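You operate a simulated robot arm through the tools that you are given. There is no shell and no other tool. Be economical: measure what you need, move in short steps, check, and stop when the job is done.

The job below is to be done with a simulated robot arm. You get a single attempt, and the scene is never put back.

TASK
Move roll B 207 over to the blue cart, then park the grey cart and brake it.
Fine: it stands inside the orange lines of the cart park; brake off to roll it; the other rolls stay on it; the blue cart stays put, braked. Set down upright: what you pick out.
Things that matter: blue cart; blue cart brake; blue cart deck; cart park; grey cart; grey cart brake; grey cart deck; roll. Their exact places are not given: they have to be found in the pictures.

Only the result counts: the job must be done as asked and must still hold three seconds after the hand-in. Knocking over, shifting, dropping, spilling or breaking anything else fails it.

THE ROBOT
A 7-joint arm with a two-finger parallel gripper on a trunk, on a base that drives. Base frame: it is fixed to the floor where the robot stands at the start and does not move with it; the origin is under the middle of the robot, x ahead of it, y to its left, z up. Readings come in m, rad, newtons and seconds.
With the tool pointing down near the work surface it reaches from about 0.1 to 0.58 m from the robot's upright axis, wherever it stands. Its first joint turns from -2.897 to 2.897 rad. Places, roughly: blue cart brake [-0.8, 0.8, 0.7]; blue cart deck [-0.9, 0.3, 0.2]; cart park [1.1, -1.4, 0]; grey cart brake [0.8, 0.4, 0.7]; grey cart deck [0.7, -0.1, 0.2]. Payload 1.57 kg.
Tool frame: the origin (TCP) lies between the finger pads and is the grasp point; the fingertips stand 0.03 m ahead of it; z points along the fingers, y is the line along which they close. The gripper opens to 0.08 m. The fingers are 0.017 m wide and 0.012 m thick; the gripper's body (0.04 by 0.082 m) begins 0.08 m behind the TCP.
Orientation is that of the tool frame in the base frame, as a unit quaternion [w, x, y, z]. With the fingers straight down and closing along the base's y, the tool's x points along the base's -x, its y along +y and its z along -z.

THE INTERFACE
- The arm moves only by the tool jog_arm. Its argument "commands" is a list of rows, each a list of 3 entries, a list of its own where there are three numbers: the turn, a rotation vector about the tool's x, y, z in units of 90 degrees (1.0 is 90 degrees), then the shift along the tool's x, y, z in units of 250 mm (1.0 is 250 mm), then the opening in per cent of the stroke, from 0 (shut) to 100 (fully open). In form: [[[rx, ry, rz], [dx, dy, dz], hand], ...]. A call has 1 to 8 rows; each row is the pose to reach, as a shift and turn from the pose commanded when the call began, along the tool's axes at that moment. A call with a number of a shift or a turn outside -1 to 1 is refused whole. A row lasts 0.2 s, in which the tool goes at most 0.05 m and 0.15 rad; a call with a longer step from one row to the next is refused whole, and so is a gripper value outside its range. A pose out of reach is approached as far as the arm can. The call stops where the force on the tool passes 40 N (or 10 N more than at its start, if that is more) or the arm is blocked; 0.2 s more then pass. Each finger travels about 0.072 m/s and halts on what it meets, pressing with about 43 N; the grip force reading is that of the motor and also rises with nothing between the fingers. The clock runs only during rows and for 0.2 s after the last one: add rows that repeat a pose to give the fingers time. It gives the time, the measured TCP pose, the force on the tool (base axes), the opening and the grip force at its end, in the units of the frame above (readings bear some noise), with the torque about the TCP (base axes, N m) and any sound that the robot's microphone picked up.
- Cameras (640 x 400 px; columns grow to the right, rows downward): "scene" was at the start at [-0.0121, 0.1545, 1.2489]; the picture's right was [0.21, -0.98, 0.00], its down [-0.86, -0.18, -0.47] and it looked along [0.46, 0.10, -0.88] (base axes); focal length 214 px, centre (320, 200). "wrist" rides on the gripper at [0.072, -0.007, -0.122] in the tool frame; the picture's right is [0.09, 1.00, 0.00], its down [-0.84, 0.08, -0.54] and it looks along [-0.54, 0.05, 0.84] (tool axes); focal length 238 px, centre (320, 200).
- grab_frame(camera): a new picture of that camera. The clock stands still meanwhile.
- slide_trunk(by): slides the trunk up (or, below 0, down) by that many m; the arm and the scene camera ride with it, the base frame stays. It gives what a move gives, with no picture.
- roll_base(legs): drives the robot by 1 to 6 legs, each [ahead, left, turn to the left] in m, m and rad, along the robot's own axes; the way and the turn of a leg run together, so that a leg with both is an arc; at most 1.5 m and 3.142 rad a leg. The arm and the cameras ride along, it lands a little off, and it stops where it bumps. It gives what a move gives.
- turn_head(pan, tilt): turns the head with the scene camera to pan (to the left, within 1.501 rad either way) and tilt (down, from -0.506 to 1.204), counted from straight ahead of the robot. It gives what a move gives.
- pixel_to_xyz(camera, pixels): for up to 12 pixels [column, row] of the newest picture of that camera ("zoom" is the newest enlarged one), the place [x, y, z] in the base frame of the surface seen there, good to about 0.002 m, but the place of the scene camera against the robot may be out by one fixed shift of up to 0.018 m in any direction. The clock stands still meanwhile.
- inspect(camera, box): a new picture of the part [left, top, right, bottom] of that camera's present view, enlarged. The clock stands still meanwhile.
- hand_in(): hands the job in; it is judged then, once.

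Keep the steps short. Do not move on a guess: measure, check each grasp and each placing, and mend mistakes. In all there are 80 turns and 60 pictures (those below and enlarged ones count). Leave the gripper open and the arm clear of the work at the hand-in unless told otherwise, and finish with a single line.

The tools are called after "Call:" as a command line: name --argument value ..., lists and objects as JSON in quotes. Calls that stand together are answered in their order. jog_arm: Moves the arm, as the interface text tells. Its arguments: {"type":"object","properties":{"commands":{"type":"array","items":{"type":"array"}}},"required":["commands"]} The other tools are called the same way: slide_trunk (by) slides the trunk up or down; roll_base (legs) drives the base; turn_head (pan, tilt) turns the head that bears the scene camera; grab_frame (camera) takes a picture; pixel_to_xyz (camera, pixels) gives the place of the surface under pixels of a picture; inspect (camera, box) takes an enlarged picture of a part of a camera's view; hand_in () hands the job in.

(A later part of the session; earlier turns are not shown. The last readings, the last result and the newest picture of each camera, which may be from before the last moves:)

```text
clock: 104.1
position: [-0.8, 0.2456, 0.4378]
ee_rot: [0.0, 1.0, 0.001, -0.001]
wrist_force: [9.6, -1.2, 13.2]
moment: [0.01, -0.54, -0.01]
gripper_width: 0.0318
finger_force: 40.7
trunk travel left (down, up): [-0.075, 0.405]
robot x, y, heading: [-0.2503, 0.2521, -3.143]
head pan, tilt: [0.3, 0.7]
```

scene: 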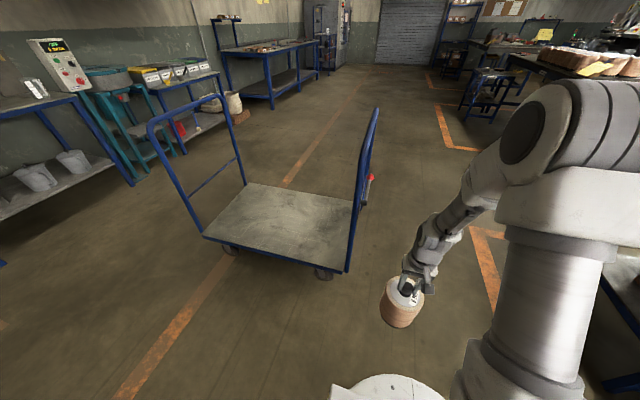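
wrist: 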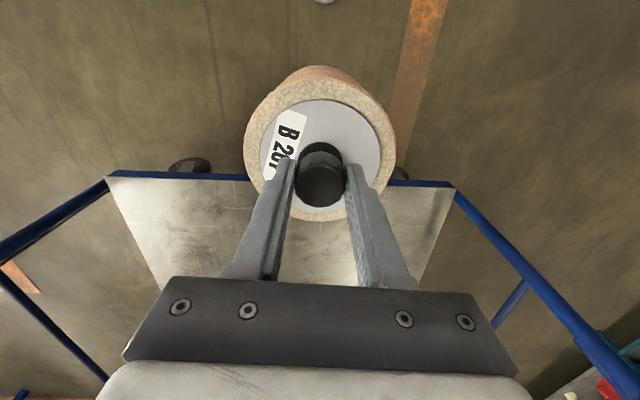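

It touches the deck (force flipped to +13 N). Ease up 1.5 mm, open, then rise.

Call:
jog_arm --commands '[[[0, 0, 0], [0, 0, -0.006], 0], [[0, 0, 0], [0, 0, -0.008], 0], [[0, 0, 0], [0, 0, -0.008], 40], [[0, 0, 0], [0, 0, -0.008], 70], [[0, 0, 0], [0, 0, -0.008], 100], [[0, 0, 0], [0, 0, -0.008], 100], [[0, 0, 0], [0, 0, -0.008], 100]]'

Call:
jog_arm --commands '[[[0, 0, 0], [0, 0, -0.1], 100], [[0, 0, 0], [0, 0, -0.28], 100], [[0, 0, 0], [0, 0, -0.46], 100], [[0, 0, 0], [0, 0, -0.64], 100], [[0, 0, 0], [0, 0, -0.82], 100], [[0, 0, 0], [0, 0, -1.0], 100]]'

Call:
grab_frame --camera "wrist"

```text
clock: 105.7
position: [-0.8008, 0.2458, 0.4375]
ee_rot: [0.001, 1.0, 0.001, 0.0]
wrist_force: [-0.4, -0.2, 0.6]
moment: [0.03, -0.01, -0.01]
gripper_width: 0.08
finger_force: 0.0
trunk travel left (down, up): [-0.075, 0.405]
robot x, y, heading: [-0.2534, 0.2545, -3.14]
head pan, tilt: [0.3, 0.7]
```

```text
clock: 107.1
position: [-0.7996, 0.2437, 0.6883]
ee_rot: [0.0, 1.0, 0.001, 0.001]
wrist_force: [-1.0, -0.1, 0.6]
moment: [-0.01, 0.0, -0.03]
gripper_width: 0.0801
finger_force: 0.1
trunk travel left (down, up): [-0.075, 0.405]
robot x, y, heading: [-0.2548, 0.2535, -3.143]
head pan, tilt: [0.3, 0.7]
```

```text
27 pictures are left
```

wrist: 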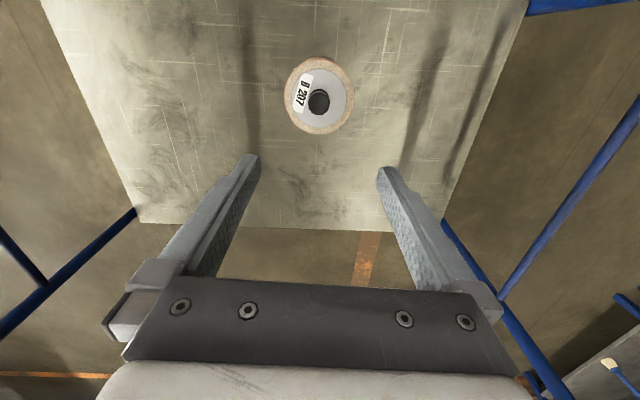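

B 207 stands upright on the blue deck. Now lift the arm high and retract, and drive to the grey cart's brake end (y≈1.05), facing −y.

Call:
jog_arm --commands '[[[0, 0, 0], [0, 0, -0.18], 100], [[0, 0, 0], [0, 0, -0.36], 100], [[0, 0, 0], [0, 0, -0.54], 100], [[0, 0, 0], [0, 0, -0.72], 100], [[0, 0, 0], [0, 0, -0.9], 100], [[0, 0, 0], [0.05, 0, -1.0], 100], [[0, 0, 0], [0.23, 0, -1.0], 100], [[0, 0, 0], [0.41, 0, -1.0], 100]]'

Call:
jog_arm --commands '[[[0, 0, 0], [0.15, 0, -0.12], 100], [[0, 0, 0], [0.3, 0, -0.24], 100], [[0, 0, 0], [0.4, 0, -0.36], 100]]'

Call:
roll_base --legs '[[-0.2, 0, 0], [0, -0.8, 0], [0, 0, 1.571], [0, 0.72, 0]]'

Call:
turn_head --pan 0.0 --tilt 0.75

Call:
grab_frame --camera "scene"

```text
clock: 108.9
position: [-0.6985, 0.2452, 0.9373]
ee_rot: [0.0, 1.0, 0.001, 0.001]
wrist_force: [-0.3, 0.3, 0.8]
moment: [-0.02, 0.01, -0.02]
gripper_width: 0.0803
finger_force: 0.1
trunk travel left (down, up): [-0.075, 0.405]
robot x, y, heading: [-0.2524, 0.2558, -3.137]
head pan, tilt: [0.3, 0.7]
```

```text
clock: 109.7
position: [-0.5981, 0.2464, 1.0244]
ee_rot: [0.0, 1.0, 0.0, 0.001]
wrist_force: [0.2, -0.3, -0.3]
moment: [-0.01, -0.01, -0.02]
gripper_width: 0.0801
finger_force: 0.1
trunk travel left (down, up): [-0.075, 0.405]
robot x, y, heading: [-0.2494, 0.2553, -3.145]
head pan, tilt: [0.3, 0.7]
```

```text
clock: 128.4
position: [0.6786, 0.7561, 1.0245]
ee_rot: [0.0, 0.689, 0.724, 0.0]
wrist_force: [0.0, 0.7, -1.1]
moment: [0.0, -0.02, 0.0]
gripper_width: 0.0799
finger_force: 0.1
trunk travel left (down, up): [-0.075, 0.405]
robot x, y, heading: [0.6572, 1.1032, -1.522]
head pan, tilt: [0.3, 0.7]
```

```text
clock: 129.2
position: [0.6783, 0.7545, 1.0266]
ee_rot: [0.0, 0.689, 0.724, 0.0]
wrist_force: [0.2, 0.3, -0.3]
moment: [0.0, -0.02, -0.01]
gripper_width: 0.0801
finger_force: 0.1
trunk travel left (down, up): [-0.075, 0.405]
robot x, y, heading: [0.6535, 1.1012, -1.524]
head pan, tilt: [0.0, 0.75]
```

```text
26 pictures are left
```

scene: 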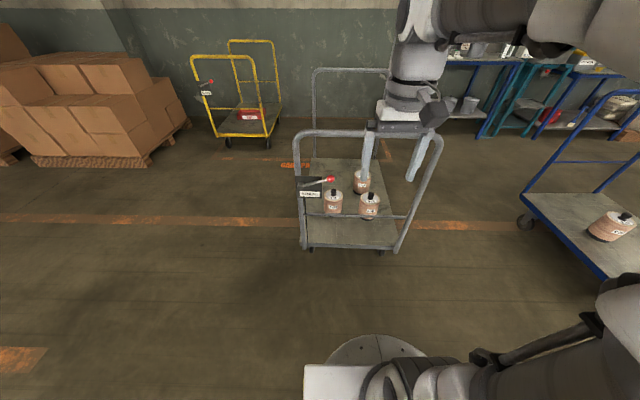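

Zoom on the grey brake and the parked yellow cart's brake to compare; measure the handle bar and knob.

Call:
inspect --camera "scene" --box '[285, 120, 385, 210]'

Call:
pixel_to_xyz --camera "scene" --pixels '[[331, 180], [304, 184], [311, 192], [335, 134], [360, 134], [420, 134], [299, 210], [404, 232], [310, 247], [396, 249]]'

Call:
inspect --camera "scene" --box '[180, 60, 260, 120]'

```text
4.44 times, centred on (335, 165) of scene
```

zoom: 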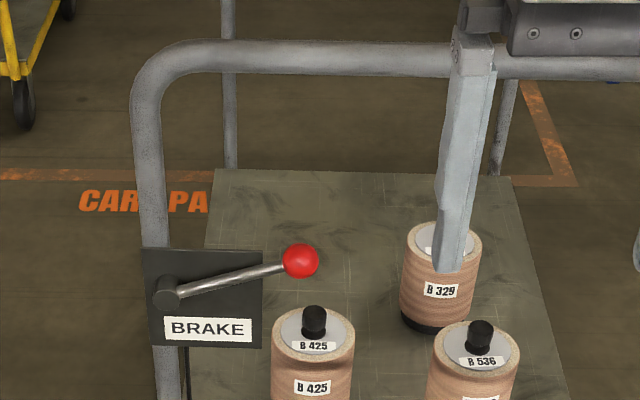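

```text
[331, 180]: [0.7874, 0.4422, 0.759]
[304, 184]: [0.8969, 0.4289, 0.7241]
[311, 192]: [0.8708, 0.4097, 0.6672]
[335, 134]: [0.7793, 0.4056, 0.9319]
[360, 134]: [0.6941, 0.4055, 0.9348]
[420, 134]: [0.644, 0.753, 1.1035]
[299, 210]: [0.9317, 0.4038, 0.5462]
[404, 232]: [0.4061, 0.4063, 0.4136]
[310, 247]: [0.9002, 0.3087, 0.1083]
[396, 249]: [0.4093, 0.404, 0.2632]
```

```text
6.67 times, centred on (220, 90) of scene
```

zoom: 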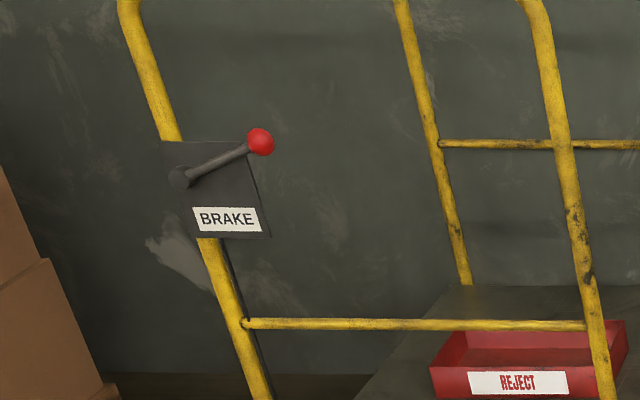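

Lever now sits slightly above horizontal. I'll approach with closed fingers horizontally from +y and try pushing it down first, watching force. First fix base pose (ahead 0.12, heading) and turn the tool horizontal.

Call:
roll_base --legs '[[0.1, 0, -0.046]]'

Call:
jog_arm --commands '[[[0, -0.09, 0], [0.02, 0, 0], 50], [[0, -0.18, 0], [0.04, 0, 0], 0], [[0, -0.27, 0], [0.06, 0, 0], 0], [[0, -0.36, 0], [0.08, 0, 0], 0], [[0, -0.45, 0], [0.1, 0, 0], 0], [[0, -0.5, 0], [0.12, 0, 0], 0]]'

Call:
jog_arm --commands '[[[0, -0.09, 0], [0, 0, 0], 0], [[0, -0.18, 0], [0, 0, 0], 0], [[0, -0.27, 0], [0, 0, 0], 0], [[0, -0.36, 0], [0, 0, 0], 0], [[0, -0.45, 0], [0, 0, 0], 0], [[0, -0.5, 0], [0, 0, 0], 0], [[0, -0.5, 0], [0, 0, 0], 0]]'

```text
clock: 130.5
position: [0.6652, 0.6544, 1.0236]
ee_rot: [0.001, 0.706, 0.708, 0.001]
wrist_force: [0.0, 0.3, 0.3]
moment: [0.01, 0.01, -0.01]
gripper_width: 0.0796
finger_force: 0.1
trunk travel left (down, up): [-0.075, 0.405]
robot x, y, heading: [0.6569, 1.0015, -1.57]
head pan, tilt: [0.0, 0.75]
```

```text
clock: 131.9
position: [0.6657, 0.6856, 1.0253]
ee_rot: [0.273, 0.651, 0.655, -0.27]
wrist_force: [-0.4, -0.5, 1.1]
moment: [0.04, 0.03, 0.03]
gripper_width: 0.0002
finger_force: 21.2
trunk travel left (down, up): [-0.075, 0.405]
robot x, y, heading: [0.654, 1.0055, -1.566]
head pan, tilt: [0.0, 0.75]
```

```text
clock: 133.5
position: [0.6742, 0.6331, 1.1312]
ee_rot: [0.5, 0.5, 0.5, -0.5]
wrist_force: [-0.6, 0.4, -0.9]
moment: [-0.03, -0.02, -0.01]
gripper_width: 0.0
finger_force: 21.4
out of reach, approached as far as the arm can: row 2, 3, 4, 5, 6, 7
trunk travel left (down, up): [-0.075, 0.405]
robot x, y, heading: [0.6592, 1.0068, -1.566]
head pan, tilt: [0.0, 0.75]
```

Call:
jog_arm --commands '[[[0, 0, 0], [0.1, 0.11, 0.09], 0], [[0, 0, 0], [0.2, 0.22, 0.18], 0], [[0, 0, 0], [0.3, 0.33, 0.27], 0], [[0, 0, 0], [0.4, 0.45, 0.36], 0], [[0, 0, 0], [0.4, 0.45, 0.36], 0]]'

Call:
grab_frame --camera "wrist"

```text
clock: 134.9
position: [0.7951, 0.5576, 1.058]
ee_rot: [-0.514, -0.473, -0.49, 0.522]
wrist_force: [-0.5, 0.6, -0.2]
moment: [-0.01, 0.04, 0.01]
gripper_width: 0.0002
finger_force: 21.7
out of reach, approached as far as the arm can: row 1, 2
trunk travel left (down, up): [-0.075, 0.405]
robot x, y, heading: [0.6596, 1.0029, -1.567]
head pan, tilt: [0.0, 0.75]
stopped in row 5: the arm was blocked; the commanded pose is now the measured one
```

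```text
23 pictures are left
```

wrist: 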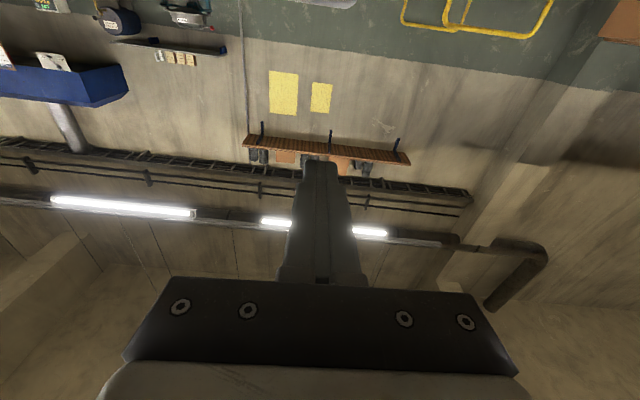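

Horizontal is awkward for the arm. Go back to a 45° tilt, which still clears the bar.

Call:
jog_arm --commands '[[[0, 0.08, 0], [0, 0, 0], 0], [[0, 0.16, 0], [0, 0, 0], 0], [[0, 0.24, 0], [0, 0, 0], 0], [[0, 0.32, 0], [0, 0, 0], 0], [[0, 0.4, 0], [0, 0, 0], 0], [[0, 0.48, 0], [0, 0, 0], 0], [[0, 0.48, 0], [0, 0, 0], 0]]'

```text
clock: 135.8
position: [0.8982, 0.5882, 1.0047]
ee_rot: [0.434, 0.539, 0.676, -0.253]
wrist_force: [0.4, -0.1, -0.1]
moment: [0.01, -0.01, -0.03]
gripper_width: 0.0
finger_force: 21.4
trunk travel left (down, up): [-0.075, 0.405]
robot x, y, heading: [0.6571, 1.008, -1.57]
head pan, tilt: [0.0, 0.75]
stopped in row 4: the arm was blocked; the commanded pose is now the measured one
```

Call:
grab_frame --camera "scene"

```text
22 pictures are left
```

scene: 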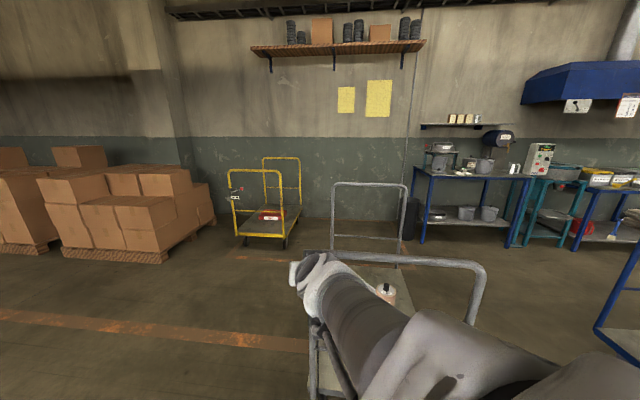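

Call:
pixel_to_xyz --camera "scene" --pixels '[[320, 275], [370, 300], [430, 340], [500, 370], [440, 262], [350, 255], [475, 300], [325, 340], [600, 380], [340, 215], [385, 288]]'

Call:
turn_head --pan 0.0 --tilt 1.15

Call:
grab_frame --camera "scene"

```text
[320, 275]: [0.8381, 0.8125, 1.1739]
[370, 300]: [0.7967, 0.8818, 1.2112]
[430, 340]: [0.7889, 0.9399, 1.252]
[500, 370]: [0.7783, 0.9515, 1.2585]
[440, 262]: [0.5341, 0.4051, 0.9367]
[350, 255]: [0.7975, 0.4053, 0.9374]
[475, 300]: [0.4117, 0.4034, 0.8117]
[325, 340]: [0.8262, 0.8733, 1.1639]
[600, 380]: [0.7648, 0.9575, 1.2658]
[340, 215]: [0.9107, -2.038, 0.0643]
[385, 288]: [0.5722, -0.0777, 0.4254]
```

```text
clock: 136.7
position: [0.8977, 0.5884, 1.0035]
ee_rot: [0.433, 0.54, 0.676, -0.254]
wrist_force: [-0.4, 0.2, 0.1]
moment: [-0.02, 0.01, 0.0]
gripper_width: 0.0
finger_force: 21.0
trunk travel left (down, up): [-0.075, 0.405]
robot x, y, heading: [0.6576, 1.0043, -1.567]
head pan, tilt: [0.0, 1.15]
```

```text
21 pictures are left
```

scene: 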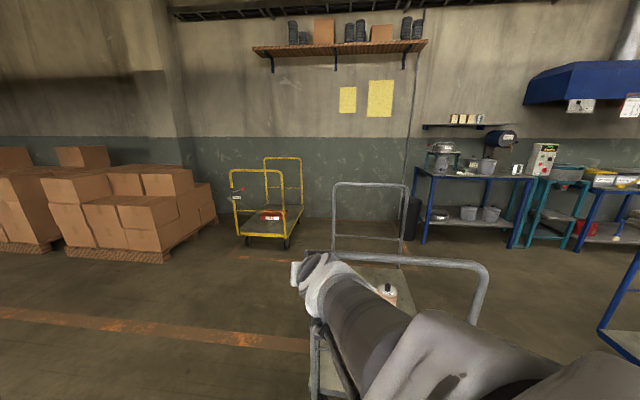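

The arm presses against the head (that's the block), not the cart. Move the tool down and slightly forward to get free.

Call:
jog_arm --commands '[[[0, 0, 0], [0.06, -0.03, 0.08], 0], [[0, 0, 0], [0.13, -0.05, 0.16], 0], [[0, 0, 0], [0.2, -0.08, 0.24], 0], [[0, 0, 0], [0.26, -0.1, 0.33], 0], [[0, 0, 0], [0.26, -0.1, 0.33], 0]]'

Call:
turn_head --pan 0.0 --tilt 0.75

Call:
grab_frame --camera "scene"

```text
clock: 137.9
position: [0.8957, 0.5455, 0.9054]
ee_rot: [0.433, 0.54, 0.674, -0.257]
wrist_force: [-0.6, -0.8, 0.4]
moment: [0.0, 0.0, -0.03]
gripper_width: 0.0
finger_force: 21.1
trunk travel left (down, up): [-0.075, 0.405]
robot x, y, heading: [0.6543, 1.0016, -1.568]
head pan, tilt: [0.0, 1.15]
```

```text
clock: 138.8
position: [0.8961, 0.5462, 0.9059]
ee_rot: [0.433, 0.539, 0.675, -0.256]
wrist_force: [-1.1, -0.8, 0.9]
moment: [0.0, 0.01, 0.03]
gripper_width: 0.0
finger_force: 21.5
trunk travel left (down, up): [-0.075, 0.405]
robot x, y, heading: [0.6572, 1.0019, -1.564]
head pan, tilt: [0.0, 0.75]
```

```text
20 pictures are left
```

scene: 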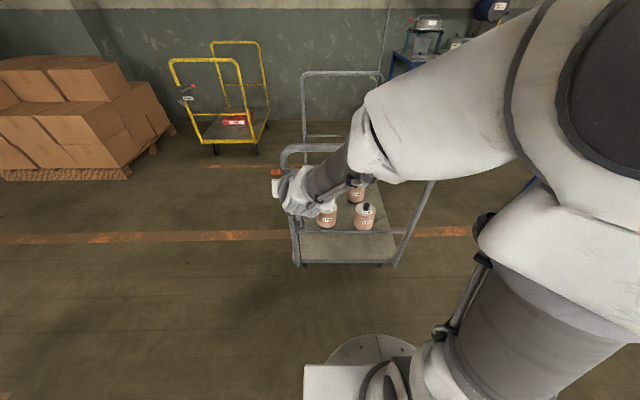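

Free again. Straighten the tool to 45° (fingers forward-down) and place it near the knob's x.

Call:
jog_arm --commands '[[[0.049, 0.038, 0.013], [0.022, -0.115, 0.005], 0], [[0.098, 0.077, 0.026], [0.045, -0.231, 0.01], 0], [[0.146, 0.115, 0.038], [0.067, -0.347, 0.015], 0], [[0.195, 0.153, 0.051], [0.089, -0.462, 0.019], 0], [[0.195, 0.153, 0.051], [0.089, -0.462, 0.019], 0]]'

Call:
grab_frame --camera "wrist"

```text
clock: 140.0
position: [0.786, 0.5211, 0.869]
ee_rot: [0.272, 0.653, 0.652, -0.273]
wrist_force: [0.8, -0.2, 0.7]
moment: [-0.02, 0.03, -0.03]
gripper_width: 0.0
finger_force: 21.4
trunk travel left (down, up): [-0.075, 0.405]
robot x, y, heading: [0.6577, 1.0025, -1.567]
head pan, tilt: [0.0, 0.75]
```

```text
19 pictures are left
```

wrist: 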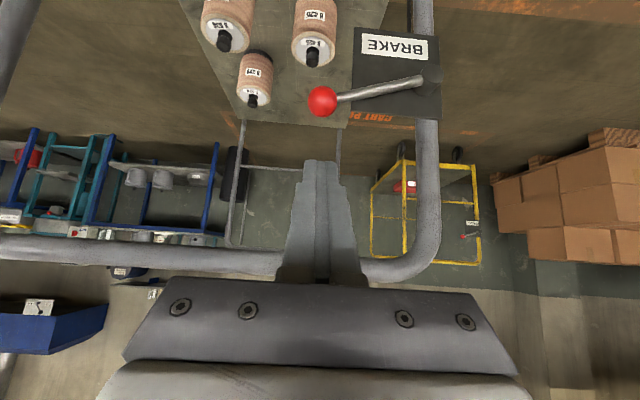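

Call:
pixel_to_xyz --camera "wrist" --pixels '[[323, 100], [323, 87], [311, 100], [421, 82], [380, 92], [370, 70], [356, 75], [150, 255], [425, 150]]'

Call:
inspect --camera "wrist" --box '[295, 20, 455, 130]'

```text
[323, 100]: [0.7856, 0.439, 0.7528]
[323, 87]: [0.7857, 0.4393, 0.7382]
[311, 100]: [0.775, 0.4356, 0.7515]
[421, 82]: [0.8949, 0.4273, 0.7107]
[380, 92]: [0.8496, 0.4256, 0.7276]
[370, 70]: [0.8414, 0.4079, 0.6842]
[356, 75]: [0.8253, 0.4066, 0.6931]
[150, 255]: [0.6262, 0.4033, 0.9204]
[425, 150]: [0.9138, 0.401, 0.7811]
```

```text
3.64 times, centred on (375, 75) of wrist
```

zoom: 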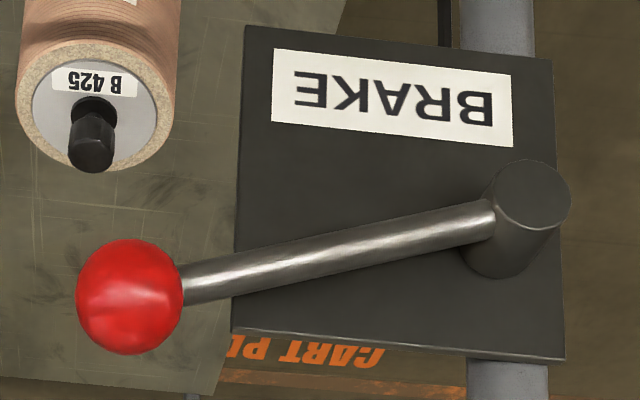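

Ball centre ≈ (0.786,0.428,0.745), pivot (0.895,0.42,0.711). Bring the fingertips just above the ball, then press down 0.03 m gently.

Call:
jog_arm --commands '[[[0, 0, 0], [0.002, 0, 0.13], 0], [[0, 0, 0], [0.004, 0, 0.26], 0], [[0, 0, 0], [0.008, 0, 0.4], 0], [[0, 0, 0], [0.008, 0, 0.4], 0]]'

Call:
jog_arm --commands '[[[0, 0, 0], [0.02, 0, 0.02], 0], [[0, 0, 0], [0.04, 0, 0.04], 0], [[0, 0, 0], [0.06, 0, 0.06], 0], [[0, 0, 0], [0.08, 0, 0.08], 0], [[0, 0, 0], [0.08, 0, 0.08], 0]]'

```text
clock: 141.0
position: [0.7873, 0.4517, 0.7969]
ee_rot: [0.272, 0.652, 0.652, -0.273]
wrist_force: [-0.8, -0.1, -0.8]
moment: [-0.01, -0.02, 0.01]
gripper_width: 0.0
finger_force: 21.3
trunk travel left (down, up): [-0.075, 0.405]
robot x, y, heading: [0.6578, 1.0017, -1.568]
head pan, tilt: [0.0, 0.75]
```

```text
clock: 141.8
position: [0.7868, 0.4509, 0.7841]
ee_rot: [0.278, 0.651, 0.65, -0.277]
wrist_force: [-3.3, 18.3, 21.2]
moment: [0.15, 0.27, 0.13]
gripper_width: 0.0002
finger_force: 21.1
trunk travel left (down, up): [-0.075, 0.405]
robot x, y, heading: [0.6561, 1.0043, -1.572]
head pan, tilt: [0.0, 0.75]
stopped in row 4: the force on the tool passed its limit at 46 N (the readings are from after the stop); the commanded pose is now the measured one
```

Down is a hard stop (46 N), so it releases upward. Back off, pass under the ball with the closed fingers, ready to lift.

Call:
jog_arm --commands '[[[0, 0, 0], [0, 0, -0.12], 0], [[0, 0, 0], [0, 0, -0.24], 0], [[0, 0, 0], [0.1, 0, -0.24], 0], [[0, 0, 0], [0.19, 0, -0.2], 0], [[0, 0, 0], [0.19, 0, -0.04], 0], [[0, 0, 0], [0.19, 0, 0.1], 0], [[0, 0, 0], [0.19, 0, 0.178], 0], [[0, 0, 0], [0.17, 0, 0.178], 0]]'

Call:
grab_frame --camera "wrist"

```text
clock: 143.6
position: [0.7874, 0.4465, 0.7192]
ee_rot: [0.275, 0.652, 0.651, -0.276]
wrist_force: [-0.5, 0.0, -0.4]
moment: [-0.02, 0.01, 0.0]
gripper_width: 0.0004
finger_force: 21.5
trunk travel left (down, up): [-0.075, 0.405]
robot x, y, heading: [0.655, 1.0032, -1.569]
head pan, tilt: [0.0, 0.75]
```

```text
17 pictures are left
```

wrist: 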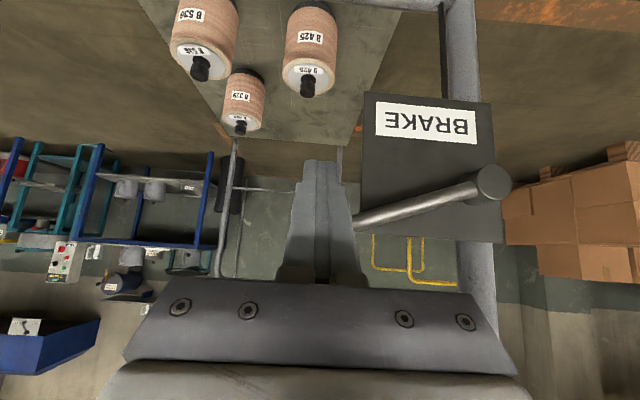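

The ball sits right above the fingers. Lift along the lever's arc.

Call:
jog_arm --commands '[[[0, 0, 0], [-0.023, 0, -0.023], 0], [[0, 0, 0], [-0.05, 0.012, -0.05], 0], [[0, 0, 0], [-0.075, 0.03, -0.075], 0], [[0, 0, 0], [-0.1, 0.05, -0.1], 0], [[0, 0, 0], [-0.1225, 0.072, -0.1225], 0], [[0, 0, 0], [-0.164, 0.125, -0.164], 0], [[0, 0, 0], [-0.199, 0.188, -0.199], 0]]'

Call:
grab_frame --camera "wrist"

```text
clock: 145.2
position: [0.835, 0.4466, 0.7935]
ee_rot: [0.276, 0.652, 0.65, -0.276]
wrist_force: [0.6, 0.5, 0.9]
moment: [0.02, -0.04, 0.01]
gripper_width: 0.0
finger_force: 21.8
trunk travel left (down, up): [-0.075, 0.405]
robot x, y, heading: [0.6574, 1.001, -1.568]
head pan, tilt: [0.0, 0.75]
```

```text
16 pictures are left
```

wrist: 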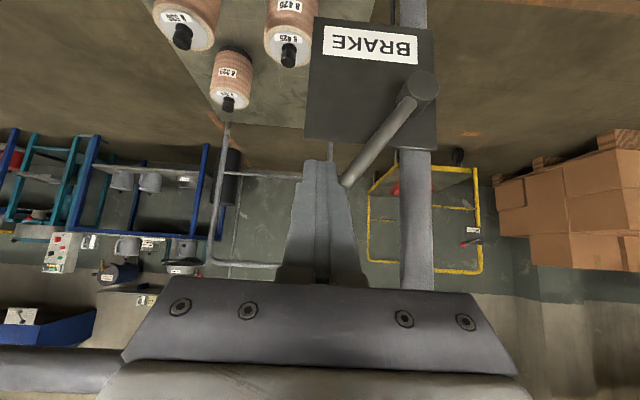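

Lever follows freely. Continue the arc on toward vertical and beyond until it stops.

Call:
jog_arm --commands '[[[0, 0, 0], [-0.015, 0.035, -0.015], 0], [[0, 0, 0], [-0.026, 0.07, -0.026], 0], [[0, 0, 0], [-0.035, 0.108, -0.035], 0], [[0, 0, 0], [-0.04, 0.146, -0.04], 0], [[0, 0, 0], [-0.042, 0.185, -0.042], 0], [[0, 0, 0], [-0.042, 0.224, -0.042], 0]]'

Call:
grab_frame --camera "wrist"

```text
clock: 146.6
position: [0.8909, 0.4479, 0.8056]
ee_rot: [0.276, 0.652, 0.651, -0.275]
wrist_force: [-0.5, -0.2, 0.1]
moment: [0.03, -0.02, 0.02]
gripper_width: 0.0
finger_force: 21.3
trunk travel left (down, up): [-0.075, 0.405]
robot x, y, heading: [0.6605, 1.0053, -1.566]
head pan, tilt: [0.0, 0.75]
```

```text
15 pictures are left
```

wrist: 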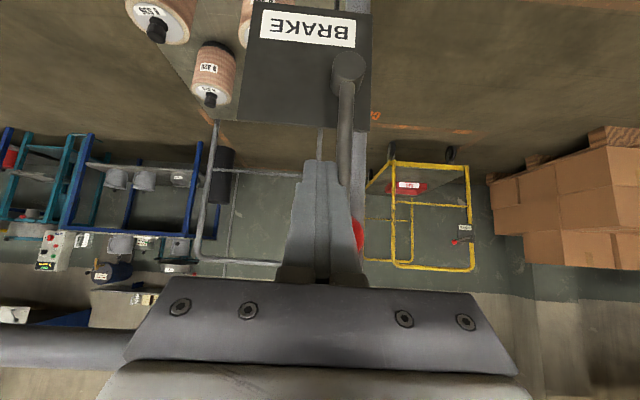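

Lever is near vertical, no stop yet. Push on in +x.

Call:
jog_arm --commands '[[[0, 0, 0], [0.0, 0.04, 0.0], 0], [[0, 0, 0], [0.002, 0.08, 0.002], 0], [[0, 0, 0], [0.008, 0.12, 0.008], 0], [[0, 0, 0], [0.018, 0.16, 0.018], 0], [[0, 0, 0], [0.03, 0.2, 0.03], 0], [[0, 0, 0], [0.045, 0.24, 0.045], 0]]'

Call:
grab_frame --camera "wrist"

```text
clock: 147.3
position: [0.8958, 0.4432, 0.8049]
ee_rot: [0.272, 0.657, 0.643, -0.283]
wrist_force: [-2.7, -0.4, -0.3]
moment: [-0.04, 0.03, -0.07]
gripper_width: 0.0
finger_force: 20.9
trunk travel left (down, up): [-0.075, 0.405]
robot x, y, heading: [0.6558, 1.0067, -1.571]
head pan, tilt: [0.0, 0.75]
stopped in row 3: the force on the tool passed its limit at 42 N (the readings are from after the stop); the commanded pose is now the measured one
```

```text
14 pictures are left
```

wrist: 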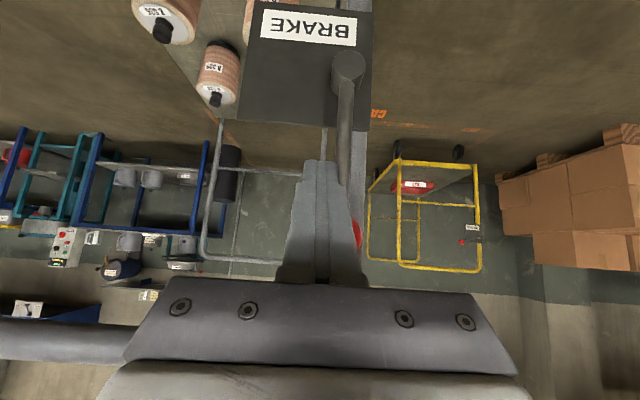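

Stopped at ~vertical (42 N): that's brake off. Withdraw the fingers, return the tool upright, and move over toward the bar's middle.

Call:
jog_arm --commands '[[[0, 0, 0], [0, -0.1, 0], 0], [[0, 0, 0], [0.02, -0.1, -0.18], 0], [[0, 0, 0], [0.02, -0.1, -0.36], 0], [[0, 0, 0], [0.02, -0.1, -0.54], 0], [[0, 0, 0], [0.02, -0.1, -0.6], 0]]'

Call:
jog_arm --commands '[[[0, 0.085, 0], [-0.07, -0.13, -0.07], 30], [[0, 0.17, 0], [-0.14, -0.26, -0.14], 60], [[0, 0.255, 0], [-0.21, -0.4, -0.21], 100], [[0, 0.34, 0], [-0.28, -0.53, -0.28], 100], [[0, 0.42, 0], [-0.35, -0.66, -0.35], 100], [[0, 0.5, 0], [-0.42, -0.79, -0.42], 100], [[0, 0.5, 0], [-0.42, -0.79, -0.42], 100]]'

Call:
jog_arm --commands '[[[0, 0, 0.09], [0, 0, 0], 100], [[0, 0, 0.18], [0, 0, 0], 100], [[0, 0, 0.27], [0, 0, 0], 100], [[0, 0, 0.36], [0, 0, 0], 100], [[0, 0, 0.45], [0, 0, 0], 100], [[0, 0, 0.5], [0, 0, 0], 100]]'

Call:
jog_arm --commands '[[[0, 0, 0.09], [0, 0, 0], 100], [[0, 0, 0.18], [0, 0, 0], 100], [[0, 0, 0.27], [0, 0, 0], 100], [[0, 0, 0.36], [0, 0, 0], 100], [[0, 0, 0.45], [0, 0, 0], 100], [[0, 0, 0.5], [0, 0, 0], 100]]'

```text
clock: 148.7
position: [0.8446, 0.5426, 0.8998]
ee_rot: [0.25, 0.673, 0.625, -0.306]
wrist_force: [-0.6, -0.1, -0.2]
moment: [0.02, 0.01, -0.01]
gripper_width: 0.0
finger_force: 21.4
trunk travel left (down, up): [-0.075, 0.405]
robot x, y, heading: [0.6557, 1.0053, -1.568]
head pan, tilt: [0.0, 0.75]
stopped in row 5: the arm was blocked; the commanded pose is now the measured one
```

```text
clock: 149.3
position: [0.7882, 0.5519, 0.9492]
ee_rot: [0.13, 0.684, 0.65, -0.303]
wrist_force: [-0.2, 0.4, 1.1]
moment: [-0.01, 0.02, -0.01]
gripper_width: 0.0762
finger_force: 0.1
trunk travel left (down, up): [-0.075, 0.405]
robot x, y, heading: [0.6569, 1.0016, -1.573]
head pan, tilt: [0.0, 0.75]
stopped in row 3: the arm was blocked; the commanded pose is now the measured one
```

```text
clock: 150.7
position: [0.7921, 0.5528, 0.9498]
ee_rot: [0.238, 0.88, 0.341, -0.229]
wrist_force: [0.7, 1.1, 0.5]
moment: [0.03, 0.05, -0.03]
gripper_width: 0.0798
finger_force: 0.1
trunk travel left (down, up): [-0.075, 0.405]
robot x, y, heading: [0.6592, 1.0091, -1.57]
head pan, tilt: [0.0, 0.75]
```

```text
clock: 152.1
position: [0.7914, 0.5533, 0.9506]
ee_rot: [0.307, 0.944, -0.023, -0.12]
wrist_force: [-0.6, 0.0, 0.3]
moment: [-0.01, -0.01, 0.03]
gripper_width: 0.0801
finger_force: 0.0
trunk travel left (down, up): [-0.075, 0.405]
robot x, y, heading: [0.6525, 1.0028, -1.573]
head pan, tilt: [0.0, 0.75]
```

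The tool had been crowding the head again. Now turn the tool fully downward with closing along y while moving forward/up over the bar — this takes the wrist away from the head.

Call:
jog_arm --commands '[[[0, 0, 0], [-0.06, 0.081, 0.017], 100], [[0.066, 0.026, -0.005], [-0.12, 0.16, 0.035], 100], [[0.133, 0.052, -0.01], [-0.18, 0.24, 0.052], 100], [[0.2, 0.078, -0.015], [-0.24, 0.325, 0.07], 100], [[0.266, 0.104, -0.02], [-0.3, 0.41, 0.087], 100], [[0.333, 0.13, -0.025], [-0.364, 0.488, 0.104], 100], [[0.398, 0.156, -0.03], [-0.364, 0.488, 0.104], 100], [[0.398, 0.156, -0.03], [-0.364, 0.488, 0.104], 100]]'

Call:
grab_frame --camera "scene"

```text
clock: 153.9
position: [0.6999, 0.45, 1.021]
ee_rot: [-0.001, 1.0, 0.002, 0.0]
wrist_force: [-0.4, 0.7, 0.0]
moment: [-0.01, 0.03, 0.0]
gripper_width: 0.08
finger_force: 0.1
trunk travel left (down, up): [-0.075, 0.405]
robot x, y, heading: [0.6563, 1.0025, -1.575]
head pan, tilt: [0.0, 0.75]
```

```text
13 pictures are left
```

scene: 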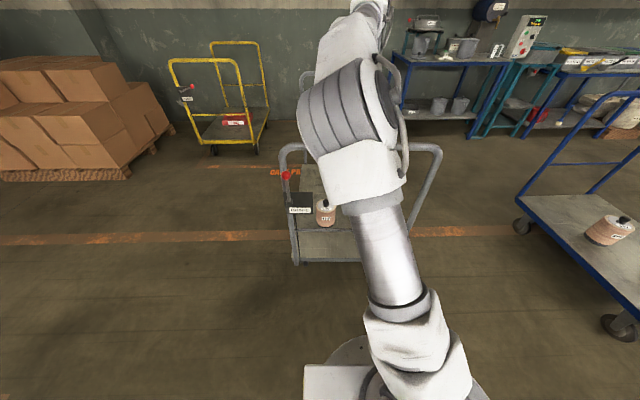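

Excellent: exact tool-down, closing along y; lever stands up (287,176). Check bar location in the wrist view.

Call:
grab_frame --camera "wrist"

Call:
pixel_to_xyz --camera "scene" --pixels '[[298, 146], [420, 148], [290, 240], [404, 240], [286, 176], [326, 205]]'

```text
12 pictures are left
```

wrist: 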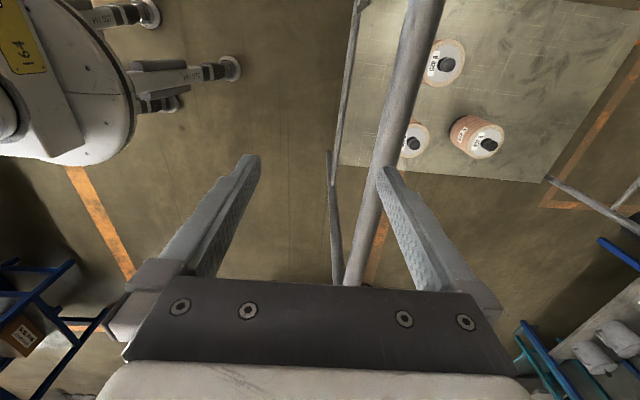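

```text
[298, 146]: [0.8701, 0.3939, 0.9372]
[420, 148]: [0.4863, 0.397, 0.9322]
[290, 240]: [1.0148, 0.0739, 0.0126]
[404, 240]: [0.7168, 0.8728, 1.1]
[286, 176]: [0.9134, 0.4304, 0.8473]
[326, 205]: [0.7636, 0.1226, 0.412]
```

Call:
pixel_to_xyz --camera "wrist" --pixels '[[405, 90], [414, 50], [395, 130], [385, 160], [420, 20], [235, 68], [152, 12], [130, 110], [545, 182], [602, 110]]'

```text
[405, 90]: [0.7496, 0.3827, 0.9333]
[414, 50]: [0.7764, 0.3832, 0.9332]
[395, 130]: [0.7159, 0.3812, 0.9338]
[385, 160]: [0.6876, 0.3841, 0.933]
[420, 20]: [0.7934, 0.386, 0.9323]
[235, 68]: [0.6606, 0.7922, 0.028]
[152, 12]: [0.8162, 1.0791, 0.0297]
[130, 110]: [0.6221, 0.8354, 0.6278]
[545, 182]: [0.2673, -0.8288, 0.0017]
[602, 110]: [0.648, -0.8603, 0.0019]
```

Bar top at y 0.385, z 0.933. Drive 0.1 closer (tips are above the bar), then centre over the bar and descend.

Call:
roll_base --legs '[[0.1, 0, 0]]'

```text
clock: 155.2
position: [0.7007, 0.3502, 1.0216]
ee_rot: [0.001, 1.0, 0.002, 0.0]
wrist_force: [0.0, -1.0, -0.3]
moment: [-0.01, 0.0, 0.0]
gripper_width: 0.0797
finger_force: 0.0
trunk travel left (down, up): [-0.075, 0.405]
robot x, y, heading: [0.6554, 0.9051, -1.571]
head pan, tilt: [0.0, 0.75]
```

Call:
jog_arm --commands '[[[0, 0, 0], [-0.13, -0.14, 0], 100], [[0, 0, 0], [-0.13, -0.14, 0.1], 100], [[0, 0, 0], [-0.13, -0.14, 0.22], 100], [[0, 0, 0], [-0.13, -0.14, 0.34], 100], [[0, 0, 0], [-0.13, -0.14, 0.43], 100], [[0, 0, 0], [-0.13, -0.14, 0.43], 100]]'

Call:
jog_arm --commands '[[[0, 0, 0], [0, 0, 0], 60], [[0, 0, 0], [0, 0, 0], 0], [[0, 0, 0], [0, 0, 0], 0], [[0, 0, 0], [0, 0, 0], 0], [[0, 0, 0], [0, 0, 0], 0]]'

```text
clock: 156.6
position: [0.6668, 0.3831, 0.9143]
ee_rot: [0.0, 1.0, 0.001, -0.001]
wrist_force: [-0.4, -0.5, -1.0]
moment: [0.04, 0.04, 0.0]
gripper_width: 0.0799
finger_force: 0.2
trunk travel left (down, up): [-0.075, 0.405]
robot x, y, heading: [0.6606, 0.9073, -1.567]
head pan, tilt: [0.0, 0.75]
```

```text
clock: 157.8
position: [0.6677, 0.3829, 0.9149]
ee_rot: [0.001, 1.0, 0.002, 0.0]
wrist_force: [0.7, 1.2, -0.4]
moment: [0.05, 0.16, -0.6]
gripper_width: 0.0258
finger_force: 37.4
trunk travel left (down, up): [-0.075, 0.405]
robot x, y, heading: [0.6561, 0.9026, -1.568]
head pan, tilt: [0.0, 0.75]
```

Bar gripped (26 mm). First a short test push 0.3 m.

Call:
roll_base --legs '[[0.3, 0, 0]]'

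Call:
grab_frame --camera "wrist"

```text
clock: 160.4
position: [0.6699, 0.0829, 0.9145]
ee_rot: [0.0, 1.0, 0.001, -0.001]
wrist_force: [21.3, 1.3, -1.5]
moment: [0.1, -0.13, -0.69]
gripper_width: 0.0265
finger_force: 37.3
trunk travel left (down, up): [-0.075, 0.405]
robot x, y, heading: [0.6587, 0.6045, -1.566]
head pan, tilt: [0.0, 0.75]
```

```text
11 pictures are left
```

wrist: 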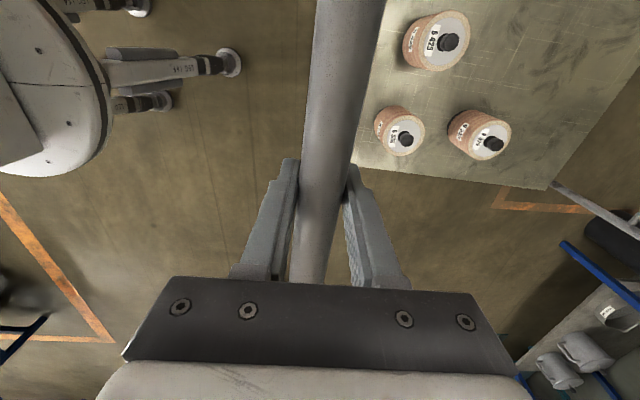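

The cart rolls along; all rolls stand. Check the cart's yaw and lateral position.

Call:
pixel_to_xyz --camera "wrist" --pixels '[[350, 30], [323, 210], [355, 164], [547, 189], [450, 178], [630, 60], [447, 43], [495, 205], [507, 188], [560, 210], [558, 195]]'

```text
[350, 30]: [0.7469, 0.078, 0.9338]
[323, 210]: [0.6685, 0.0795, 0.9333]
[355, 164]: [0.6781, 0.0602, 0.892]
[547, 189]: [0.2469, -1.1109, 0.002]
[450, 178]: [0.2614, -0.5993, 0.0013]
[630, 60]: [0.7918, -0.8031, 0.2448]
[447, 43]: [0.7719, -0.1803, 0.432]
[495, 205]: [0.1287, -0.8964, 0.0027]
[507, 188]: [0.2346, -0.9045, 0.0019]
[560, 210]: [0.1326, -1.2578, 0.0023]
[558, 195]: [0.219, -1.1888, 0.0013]
```

Yaw is negligible. Push a further 0.6 m.

Call:
roll_base --legs '[[0.6, 0, 0]]'

Call:
turn_head --pan 0.25 --tilt 0.8

Call:
grab_frame --camera "scene"

```text
clock: 164.7
position: [0.6863, -0.4998, 0.914]
ee_rot: [0.0, 1.0, 0.012, 0.001]
wrist_force: [22.6, 1.2, 0.6]
moment: [0.08, -0.21, -0.87]
gripper_width: 0.0288
finger_force: 38.1
trunk travel left (down, up): [-0.075, 0.405]
robot x, y, heading: [0.6637, 0.0169, -1.547]
head pan, tilt: [0.0, 0.75]
```

```text
clock: 165.5
position: [0.6868, -0.5011, 0.9149]
ee_rot: [0.0, 1.0, 0.011, 0.003]
wrist_force: [6.5, -0.1, 0.1]
moment: [0.06, 0.29, -1.08]
gripper_width: 0.0286
finger_force: 38.3
trunk travel left (down, up): [-0.075, 0.405]
robot x, y, heading: [0.6588, 0.019, -1.553]
head pan, tilt: [0.25, 0.799]
```

```text
10 pictures are left
```

scene: 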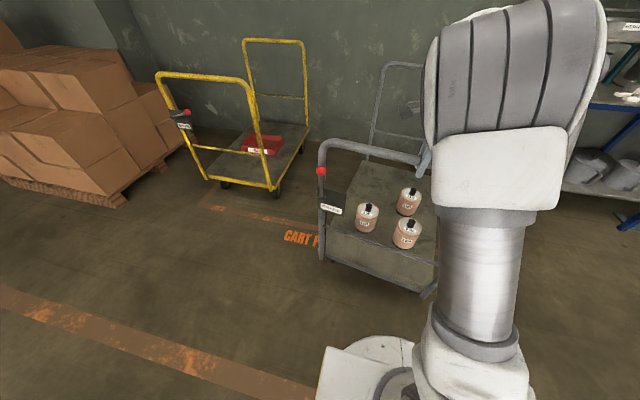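

The opening grew a little, hinting at cart yaw. Measure it, plus park lines.

Call:
pixel_to_xyz --camera "scene" --pixels '[[335, 142], [360, 147], [410, 158], [326, 255], [425, 291], [321, 172], [382, 68], [370, 163], [265, 217], [215, 208], [367, 207], [415, 66]]'

Call:
grab_frame --camera "wrist"

```text
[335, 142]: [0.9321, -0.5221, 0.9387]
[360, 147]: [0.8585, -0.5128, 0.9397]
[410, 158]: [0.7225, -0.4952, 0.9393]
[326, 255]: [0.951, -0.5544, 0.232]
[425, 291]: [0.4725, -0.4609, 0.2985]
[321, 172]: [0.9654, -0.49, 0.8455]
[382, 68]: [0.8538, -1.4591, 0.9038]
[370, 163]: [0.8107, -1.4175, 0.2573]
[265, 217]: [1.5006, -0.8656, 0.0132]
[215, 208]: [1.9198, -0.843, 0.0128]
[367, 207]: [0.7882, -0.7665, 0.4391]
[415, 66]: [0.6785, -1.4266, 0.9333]
```

```text
9 pictures are left
```

wrist: 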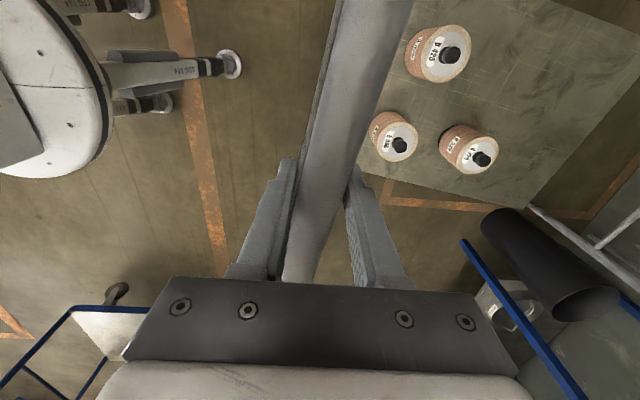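

The cart has yawed ≈ −0.13 rad (far end toward −x). I'll steer it straight: continue ahead 0.22 while shifting the handle 0.09 to the right (−x).

Call:
roll_base --legs '[[0.22, -0.09, 0]]'

Call:
grab_frame --camera "scene"

```text
clock: 167.5
position: [0.6008, -0.7238, 0.9136]
ee_rot: [-0.001, 1.0, 0.01, 0.003]
wrist_force: [19.7, -4.0, -3.5]
moment: [0.11, -0.15, -0.86]
gripper_width: 0.0289
finger_force: 38.8
trunk travel left (down, up): [-0.075, 0.405]
robot x, y, heading: [0.5784, -0.2032, -1.55]
head pan, tilt: [0.25, 0.799]
```

```text
8 pictures are left
```

scene: 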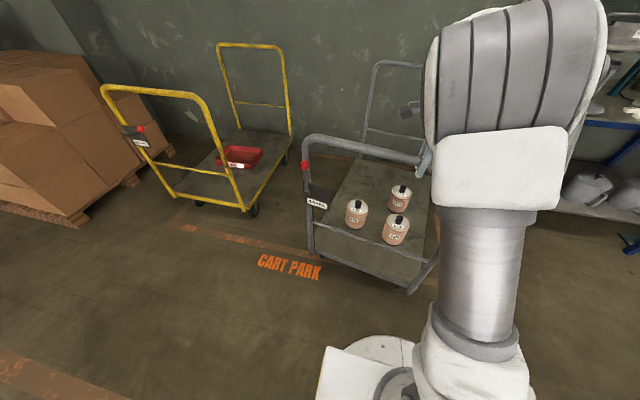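

Call:
pixel_to_xyz --camera "scene" --pixels '[[345, 142], [370, 148], [405, 156], [312, 252], [410, 291], [375, 70], [365, 155], [330, 152], [310, 145], [303, 165], [190, 195], [400, 65]]'

```text
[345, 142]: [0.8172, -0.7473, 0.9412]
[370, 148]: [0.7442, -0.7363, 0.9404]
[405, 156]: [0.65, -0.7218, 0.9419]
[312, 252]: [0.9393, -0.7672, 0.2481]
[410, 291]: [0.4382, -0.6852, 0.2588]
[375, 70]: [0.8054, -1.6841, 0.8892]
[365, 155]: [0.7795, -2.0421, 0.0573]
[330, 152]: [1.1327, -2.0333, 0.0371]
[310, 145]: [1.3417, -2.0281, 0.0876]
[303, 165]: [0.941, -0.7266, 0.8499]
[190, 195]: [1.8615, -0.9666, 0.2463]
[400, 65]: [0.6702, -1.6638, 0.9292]
```

The grip slid along the bar instead; yaw ≈ −0.155. Better: push off-centre. Loosen the fingers to a cage (45 %), shift to the bar's −x end (x≈0.515), and push there so the cart turns straight.

Call:
jog_arm --commands '[[[0, 0, 0], [0, 0, 0], 45], [[0, 0, 0], [0, 0, 0], 45], [[0, 0, 0], [-0.12, -0.017, 0], 45], [[0, 0, 0], [-0.24, -0.036, 0], 45], [[0, 0, 0], [-0.34, -0.052, 0], 45], [[0, 0, 0], [-0.34, -0.052, 0], 45]]'

Call:
roll_base --legs '[[0.14, 0, 0]]'

Call:
grab_frame --camera "scene"

```text
clock: 168.9
position: [0.5132, -0.7109, 0.9134]
ee_rot: [-0.001, 1.0, 0.009, 0.004]
wrist_force: [0.2, -0.1, -0.3]
moment: [-0.01, 0.0, -0.01]
gripper_width: 0.0358
finger_force: 0.0
trunk travel left (down, up): [-0.075, 0.405]
robot x, y, heading: [0.5751, -0.2046, -1.55]
head pan, tilt: [0.25, 0.799]
```

```text
clock: 170.5
position: [0.5199, -0.8485, 0.9129]
ee_rot: [-0.003, 1.0, 0.012, 0.004]
wrist_force: [4.7, 9.8, -1.1]
moment: [-0.07, 0.03, -0.21]
gripper_width: 0.0445
finger_force: 4.7
trunk travel left (down, up): [-0.075, 0.405]
robot x, y, heading: [0.5804, -0.3446, -1.549]
head pan, tilt: [0.25, 0.799]
```

```text
7 pictures are left
```

scene: 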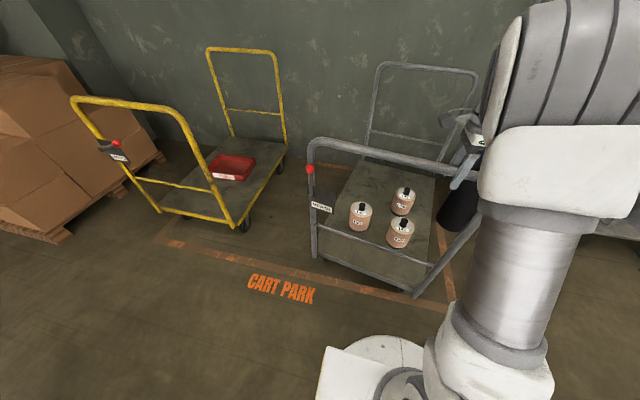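

Call:
pixel_to_xyz --camera "scene" --pixels '[[350, 148], [390, 157], [440, 168], [318, 255], [415, 294], [390, 65], [425, 68], [310, 168], [345, 288], [220, 258], [447, 275], [331, 167]]'

```text
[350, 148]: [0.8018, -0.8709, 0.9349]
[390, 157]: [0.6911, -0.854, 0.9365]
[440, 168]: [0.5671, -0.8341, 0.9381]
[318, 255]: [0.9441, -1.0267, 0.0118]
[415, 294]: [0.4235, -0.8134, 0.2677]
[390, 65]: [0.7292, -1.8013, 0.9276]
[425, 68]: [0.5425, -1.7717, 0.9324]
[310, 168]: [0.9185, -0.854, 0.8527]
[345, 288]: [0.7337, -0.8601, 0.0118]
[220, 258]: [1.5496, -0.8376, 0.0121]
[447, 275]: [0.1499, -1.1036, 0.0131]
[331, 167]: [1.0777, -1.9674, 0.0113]
```

The cart tracks along its own axis without turning (wheels resist side-slip), yaw still −0.157. To straighten it I'll push the +x post sideways toward −x from outside. First open, lift, and drive 0.33 to the left (+x).

Call:
jog_arm --commands '[[[0, 0, 0], [0, 0, 0], 100], [[0, 0, 0], [0, 0, 0], 100], [[0, 0, 0], [0, 0, 0], 100], [[0, 0, 0], [0, 0, -0.18], 100], [[0, 0, 0], [0, 0, -0.36], 100], [[0, 0, 0], [0, 0, -0.54], 100], [[0, 0, 0], [0, 0, -0.6], 100]]'

Call:
roll_base --legs '[[0, 0.33, -0.02]]'

```text
clock: 172.1
position: [0.5177, -0.8494, 1.0625]
ee_rot: [-0.004, 1.0, 0.01, 0.005]
wrist_force: [0.2, -0.6, -0.4]
moment: [0.0, 0.0, -0.01]
gripper_width: 0.0801
finger_force: 0.1
trunk travel left (down, up): [-0.075, 0.405]
robot x, y, heading: [0.5805, -0.344, -1.552]
head pan, tilt: [0.25, 0.799]
```

```text
clock: 175.1
position: [0.8354, -0.8449, 1.0619]
ee_rot: [-0.004, 1.0, 0.002, 0.005]
wrist_force: [-0.3, 0.0, -0.4]
moment: [0.05, -0.01, 0.0]
gripper_width: 0.0802
finger_force: 0.1
trunk travel left (down, up): [-0.075, 0.405]
robot x, y, heading: [0.908, -0.3399, -1.573]
head pan, tilt: [0.25, 0.799]
```

Now move outside the post (x≈0.99, y≈−0.90), close the fingers, and lower to z≈0.83.

Call:
jog_arm --commands '[[[0, 0, 0], [0.16, 0.05, 0], 50], [[0, 0, 0], [0.32, 0.11, 0], 0], [[0, 0, 0], [0.48, 0.16, 0], 0], [[0, 0, 0], [0.63, 0.22, 0], 0], [[0, 0, 0], [0.63, 0.22, 0], 0]]'

Call:
grab_frame --camera "wrist"

```text
clock: 176.3
position: [0.9932, -0.9033, 1.0637]
ee_rot: [-0.004, 1.0, 0.002, 0.005]
wrist_force: [0.0, 0.3, 0.3]
moment: [-0.02, -0.04, 0.0]
gripper_width: 0.0
finger_force: 20.7
trunk travel left (down, up): [-0.075, 0.405]
robot x, y, heading: [0.9085, -0.338, -1.562]
head pan, tilt: [0.25, 0.799]
```

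```text
6 pictures are left
```

wrist: 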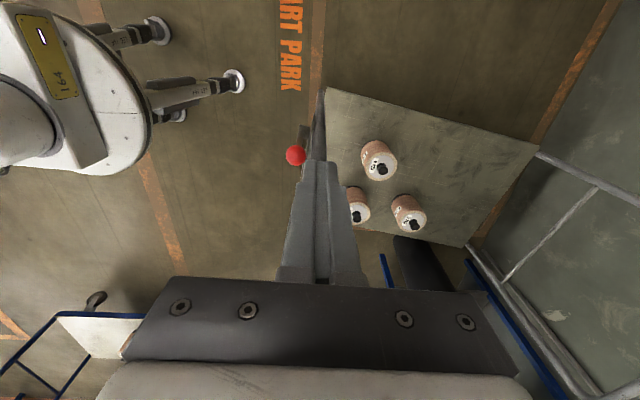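

Excellent overview. Measure post, knob, deck corners and both lines accurately.

Call:
pixel_to_xyz --camera "wrist" --pixels '[[326, 90], [536, 146], [462, 246], [297, 156], [318, 150], [585, 40], [571, 35], [599, 48], [318, 60], [308, 60], [324, 60], [541, 152]]'

```text
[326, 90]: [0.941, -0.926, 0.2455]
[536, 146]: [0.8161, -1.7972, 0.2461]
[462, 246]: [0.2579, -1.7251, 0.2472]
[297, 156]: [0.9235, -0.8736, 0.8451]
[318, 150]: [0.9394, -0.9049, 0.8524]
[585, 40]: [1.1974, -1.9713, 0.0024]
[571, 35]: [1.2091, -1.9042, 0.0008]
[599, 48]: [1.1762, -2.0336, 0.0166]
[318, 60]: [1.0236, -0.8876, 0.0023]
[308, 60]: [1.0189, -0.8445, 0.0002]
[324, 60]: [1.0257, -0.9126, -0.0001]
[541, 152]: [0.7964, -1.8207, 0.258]
```

Deck centre is (0.60,−1.326), yaw ≈ −0.14; it needs centre y ≈ −1.43. Pushing the post at knob height would hit the lever, so I'll tilt the tool 30° and push the post at z≈0.6, below the brake plate. Drive 0.1 closer, then tilt and go down outside the post.

Call:
roll_base --legs '[[0.1, 0, 0]]'

Call:
jog_arm --commands '[[[0, -0.08, 0], [0.12, -0.13, 0], 0], [[0, -0.16, 0], [0.24, -0.27, 0], 0], [[0, -0.25, 0], [0.24, -0.38, 0.14], 0], [[0, -0.33, 0], [0.24, -0.38, 0.3], 0], [[0, -0.33, 0], [0.24, -0.38, 0.48], 0], [[0, -0.33, 0], [0.24, -0.38, 0.66], 0], [[0, -0.33, 0], [0.24, -0.38, 0.82], 0], [[0, -0.33, 0], [0.24, -0.38, 0.96], 0]]'

```text
clock: 177.6
position: [0.9924, -1.0013, 1.0627]
ee_rot: [-0.004, 1.0, 0.002, 0.005]
wrist_force: [-0.3, 0.0, -0.7]
moment: [0.01, 0.04, -0.02]
gripper_width: 0.0
finger_force: 21.4
trunk travel left (down, up): [-0.075, 0.405]
robot x, y, heading: [0.909, -0.4454, -1.574]
head pan, tilt: [0.25, 0.799]
```

```text
clock: 179.4
position: [1.0538, -0.9032, 0.8245]
ee_rot: [-0.003, 0.968, 0.003, -0.251]
wrist_force: [0.4, 0.1, -0.6]
moment: [0.01, -0.02, 0.01]
gripper_width: 0.0003
finger_force: 21.5
trunk travel left (down, up): [-0.075, 0.405]
robot x, y, heading: [0.9064, -0.4398, -1.569]
head pan, tilt: [0.25, 0.799]
```

Call:
jog_arm --commands '[[[0, 0, 0], [0.09, 0, 0.15], 0], [[0, 0, 0], [0.18, 0, 0.31], 0], [[0, 0, 0], [0.27, 0, 0.47], 0], [[0, 0, 0], [0.36, 0, 0.63], 0], [[0, 0, 0], [0.39, 0, 0.675], 0]]'

```text
clock: 180.6
position: [1.0571, -0.9032, 0.629]
ee_rot: [-0.004, 0.968, 0.002, -0.251]
wrist_force: [1.1, -0.5, -0.8]
moment: [0.02, 0.01, 0.02]
gripper_width: 0.0
finger_force: 21.4
trunk travel left (down, up): [-0.075, 0.405]
robot x, y, heading: [0.911, -0.435, -1.57]
head pan, tilt: [0.25, 0.799]
```

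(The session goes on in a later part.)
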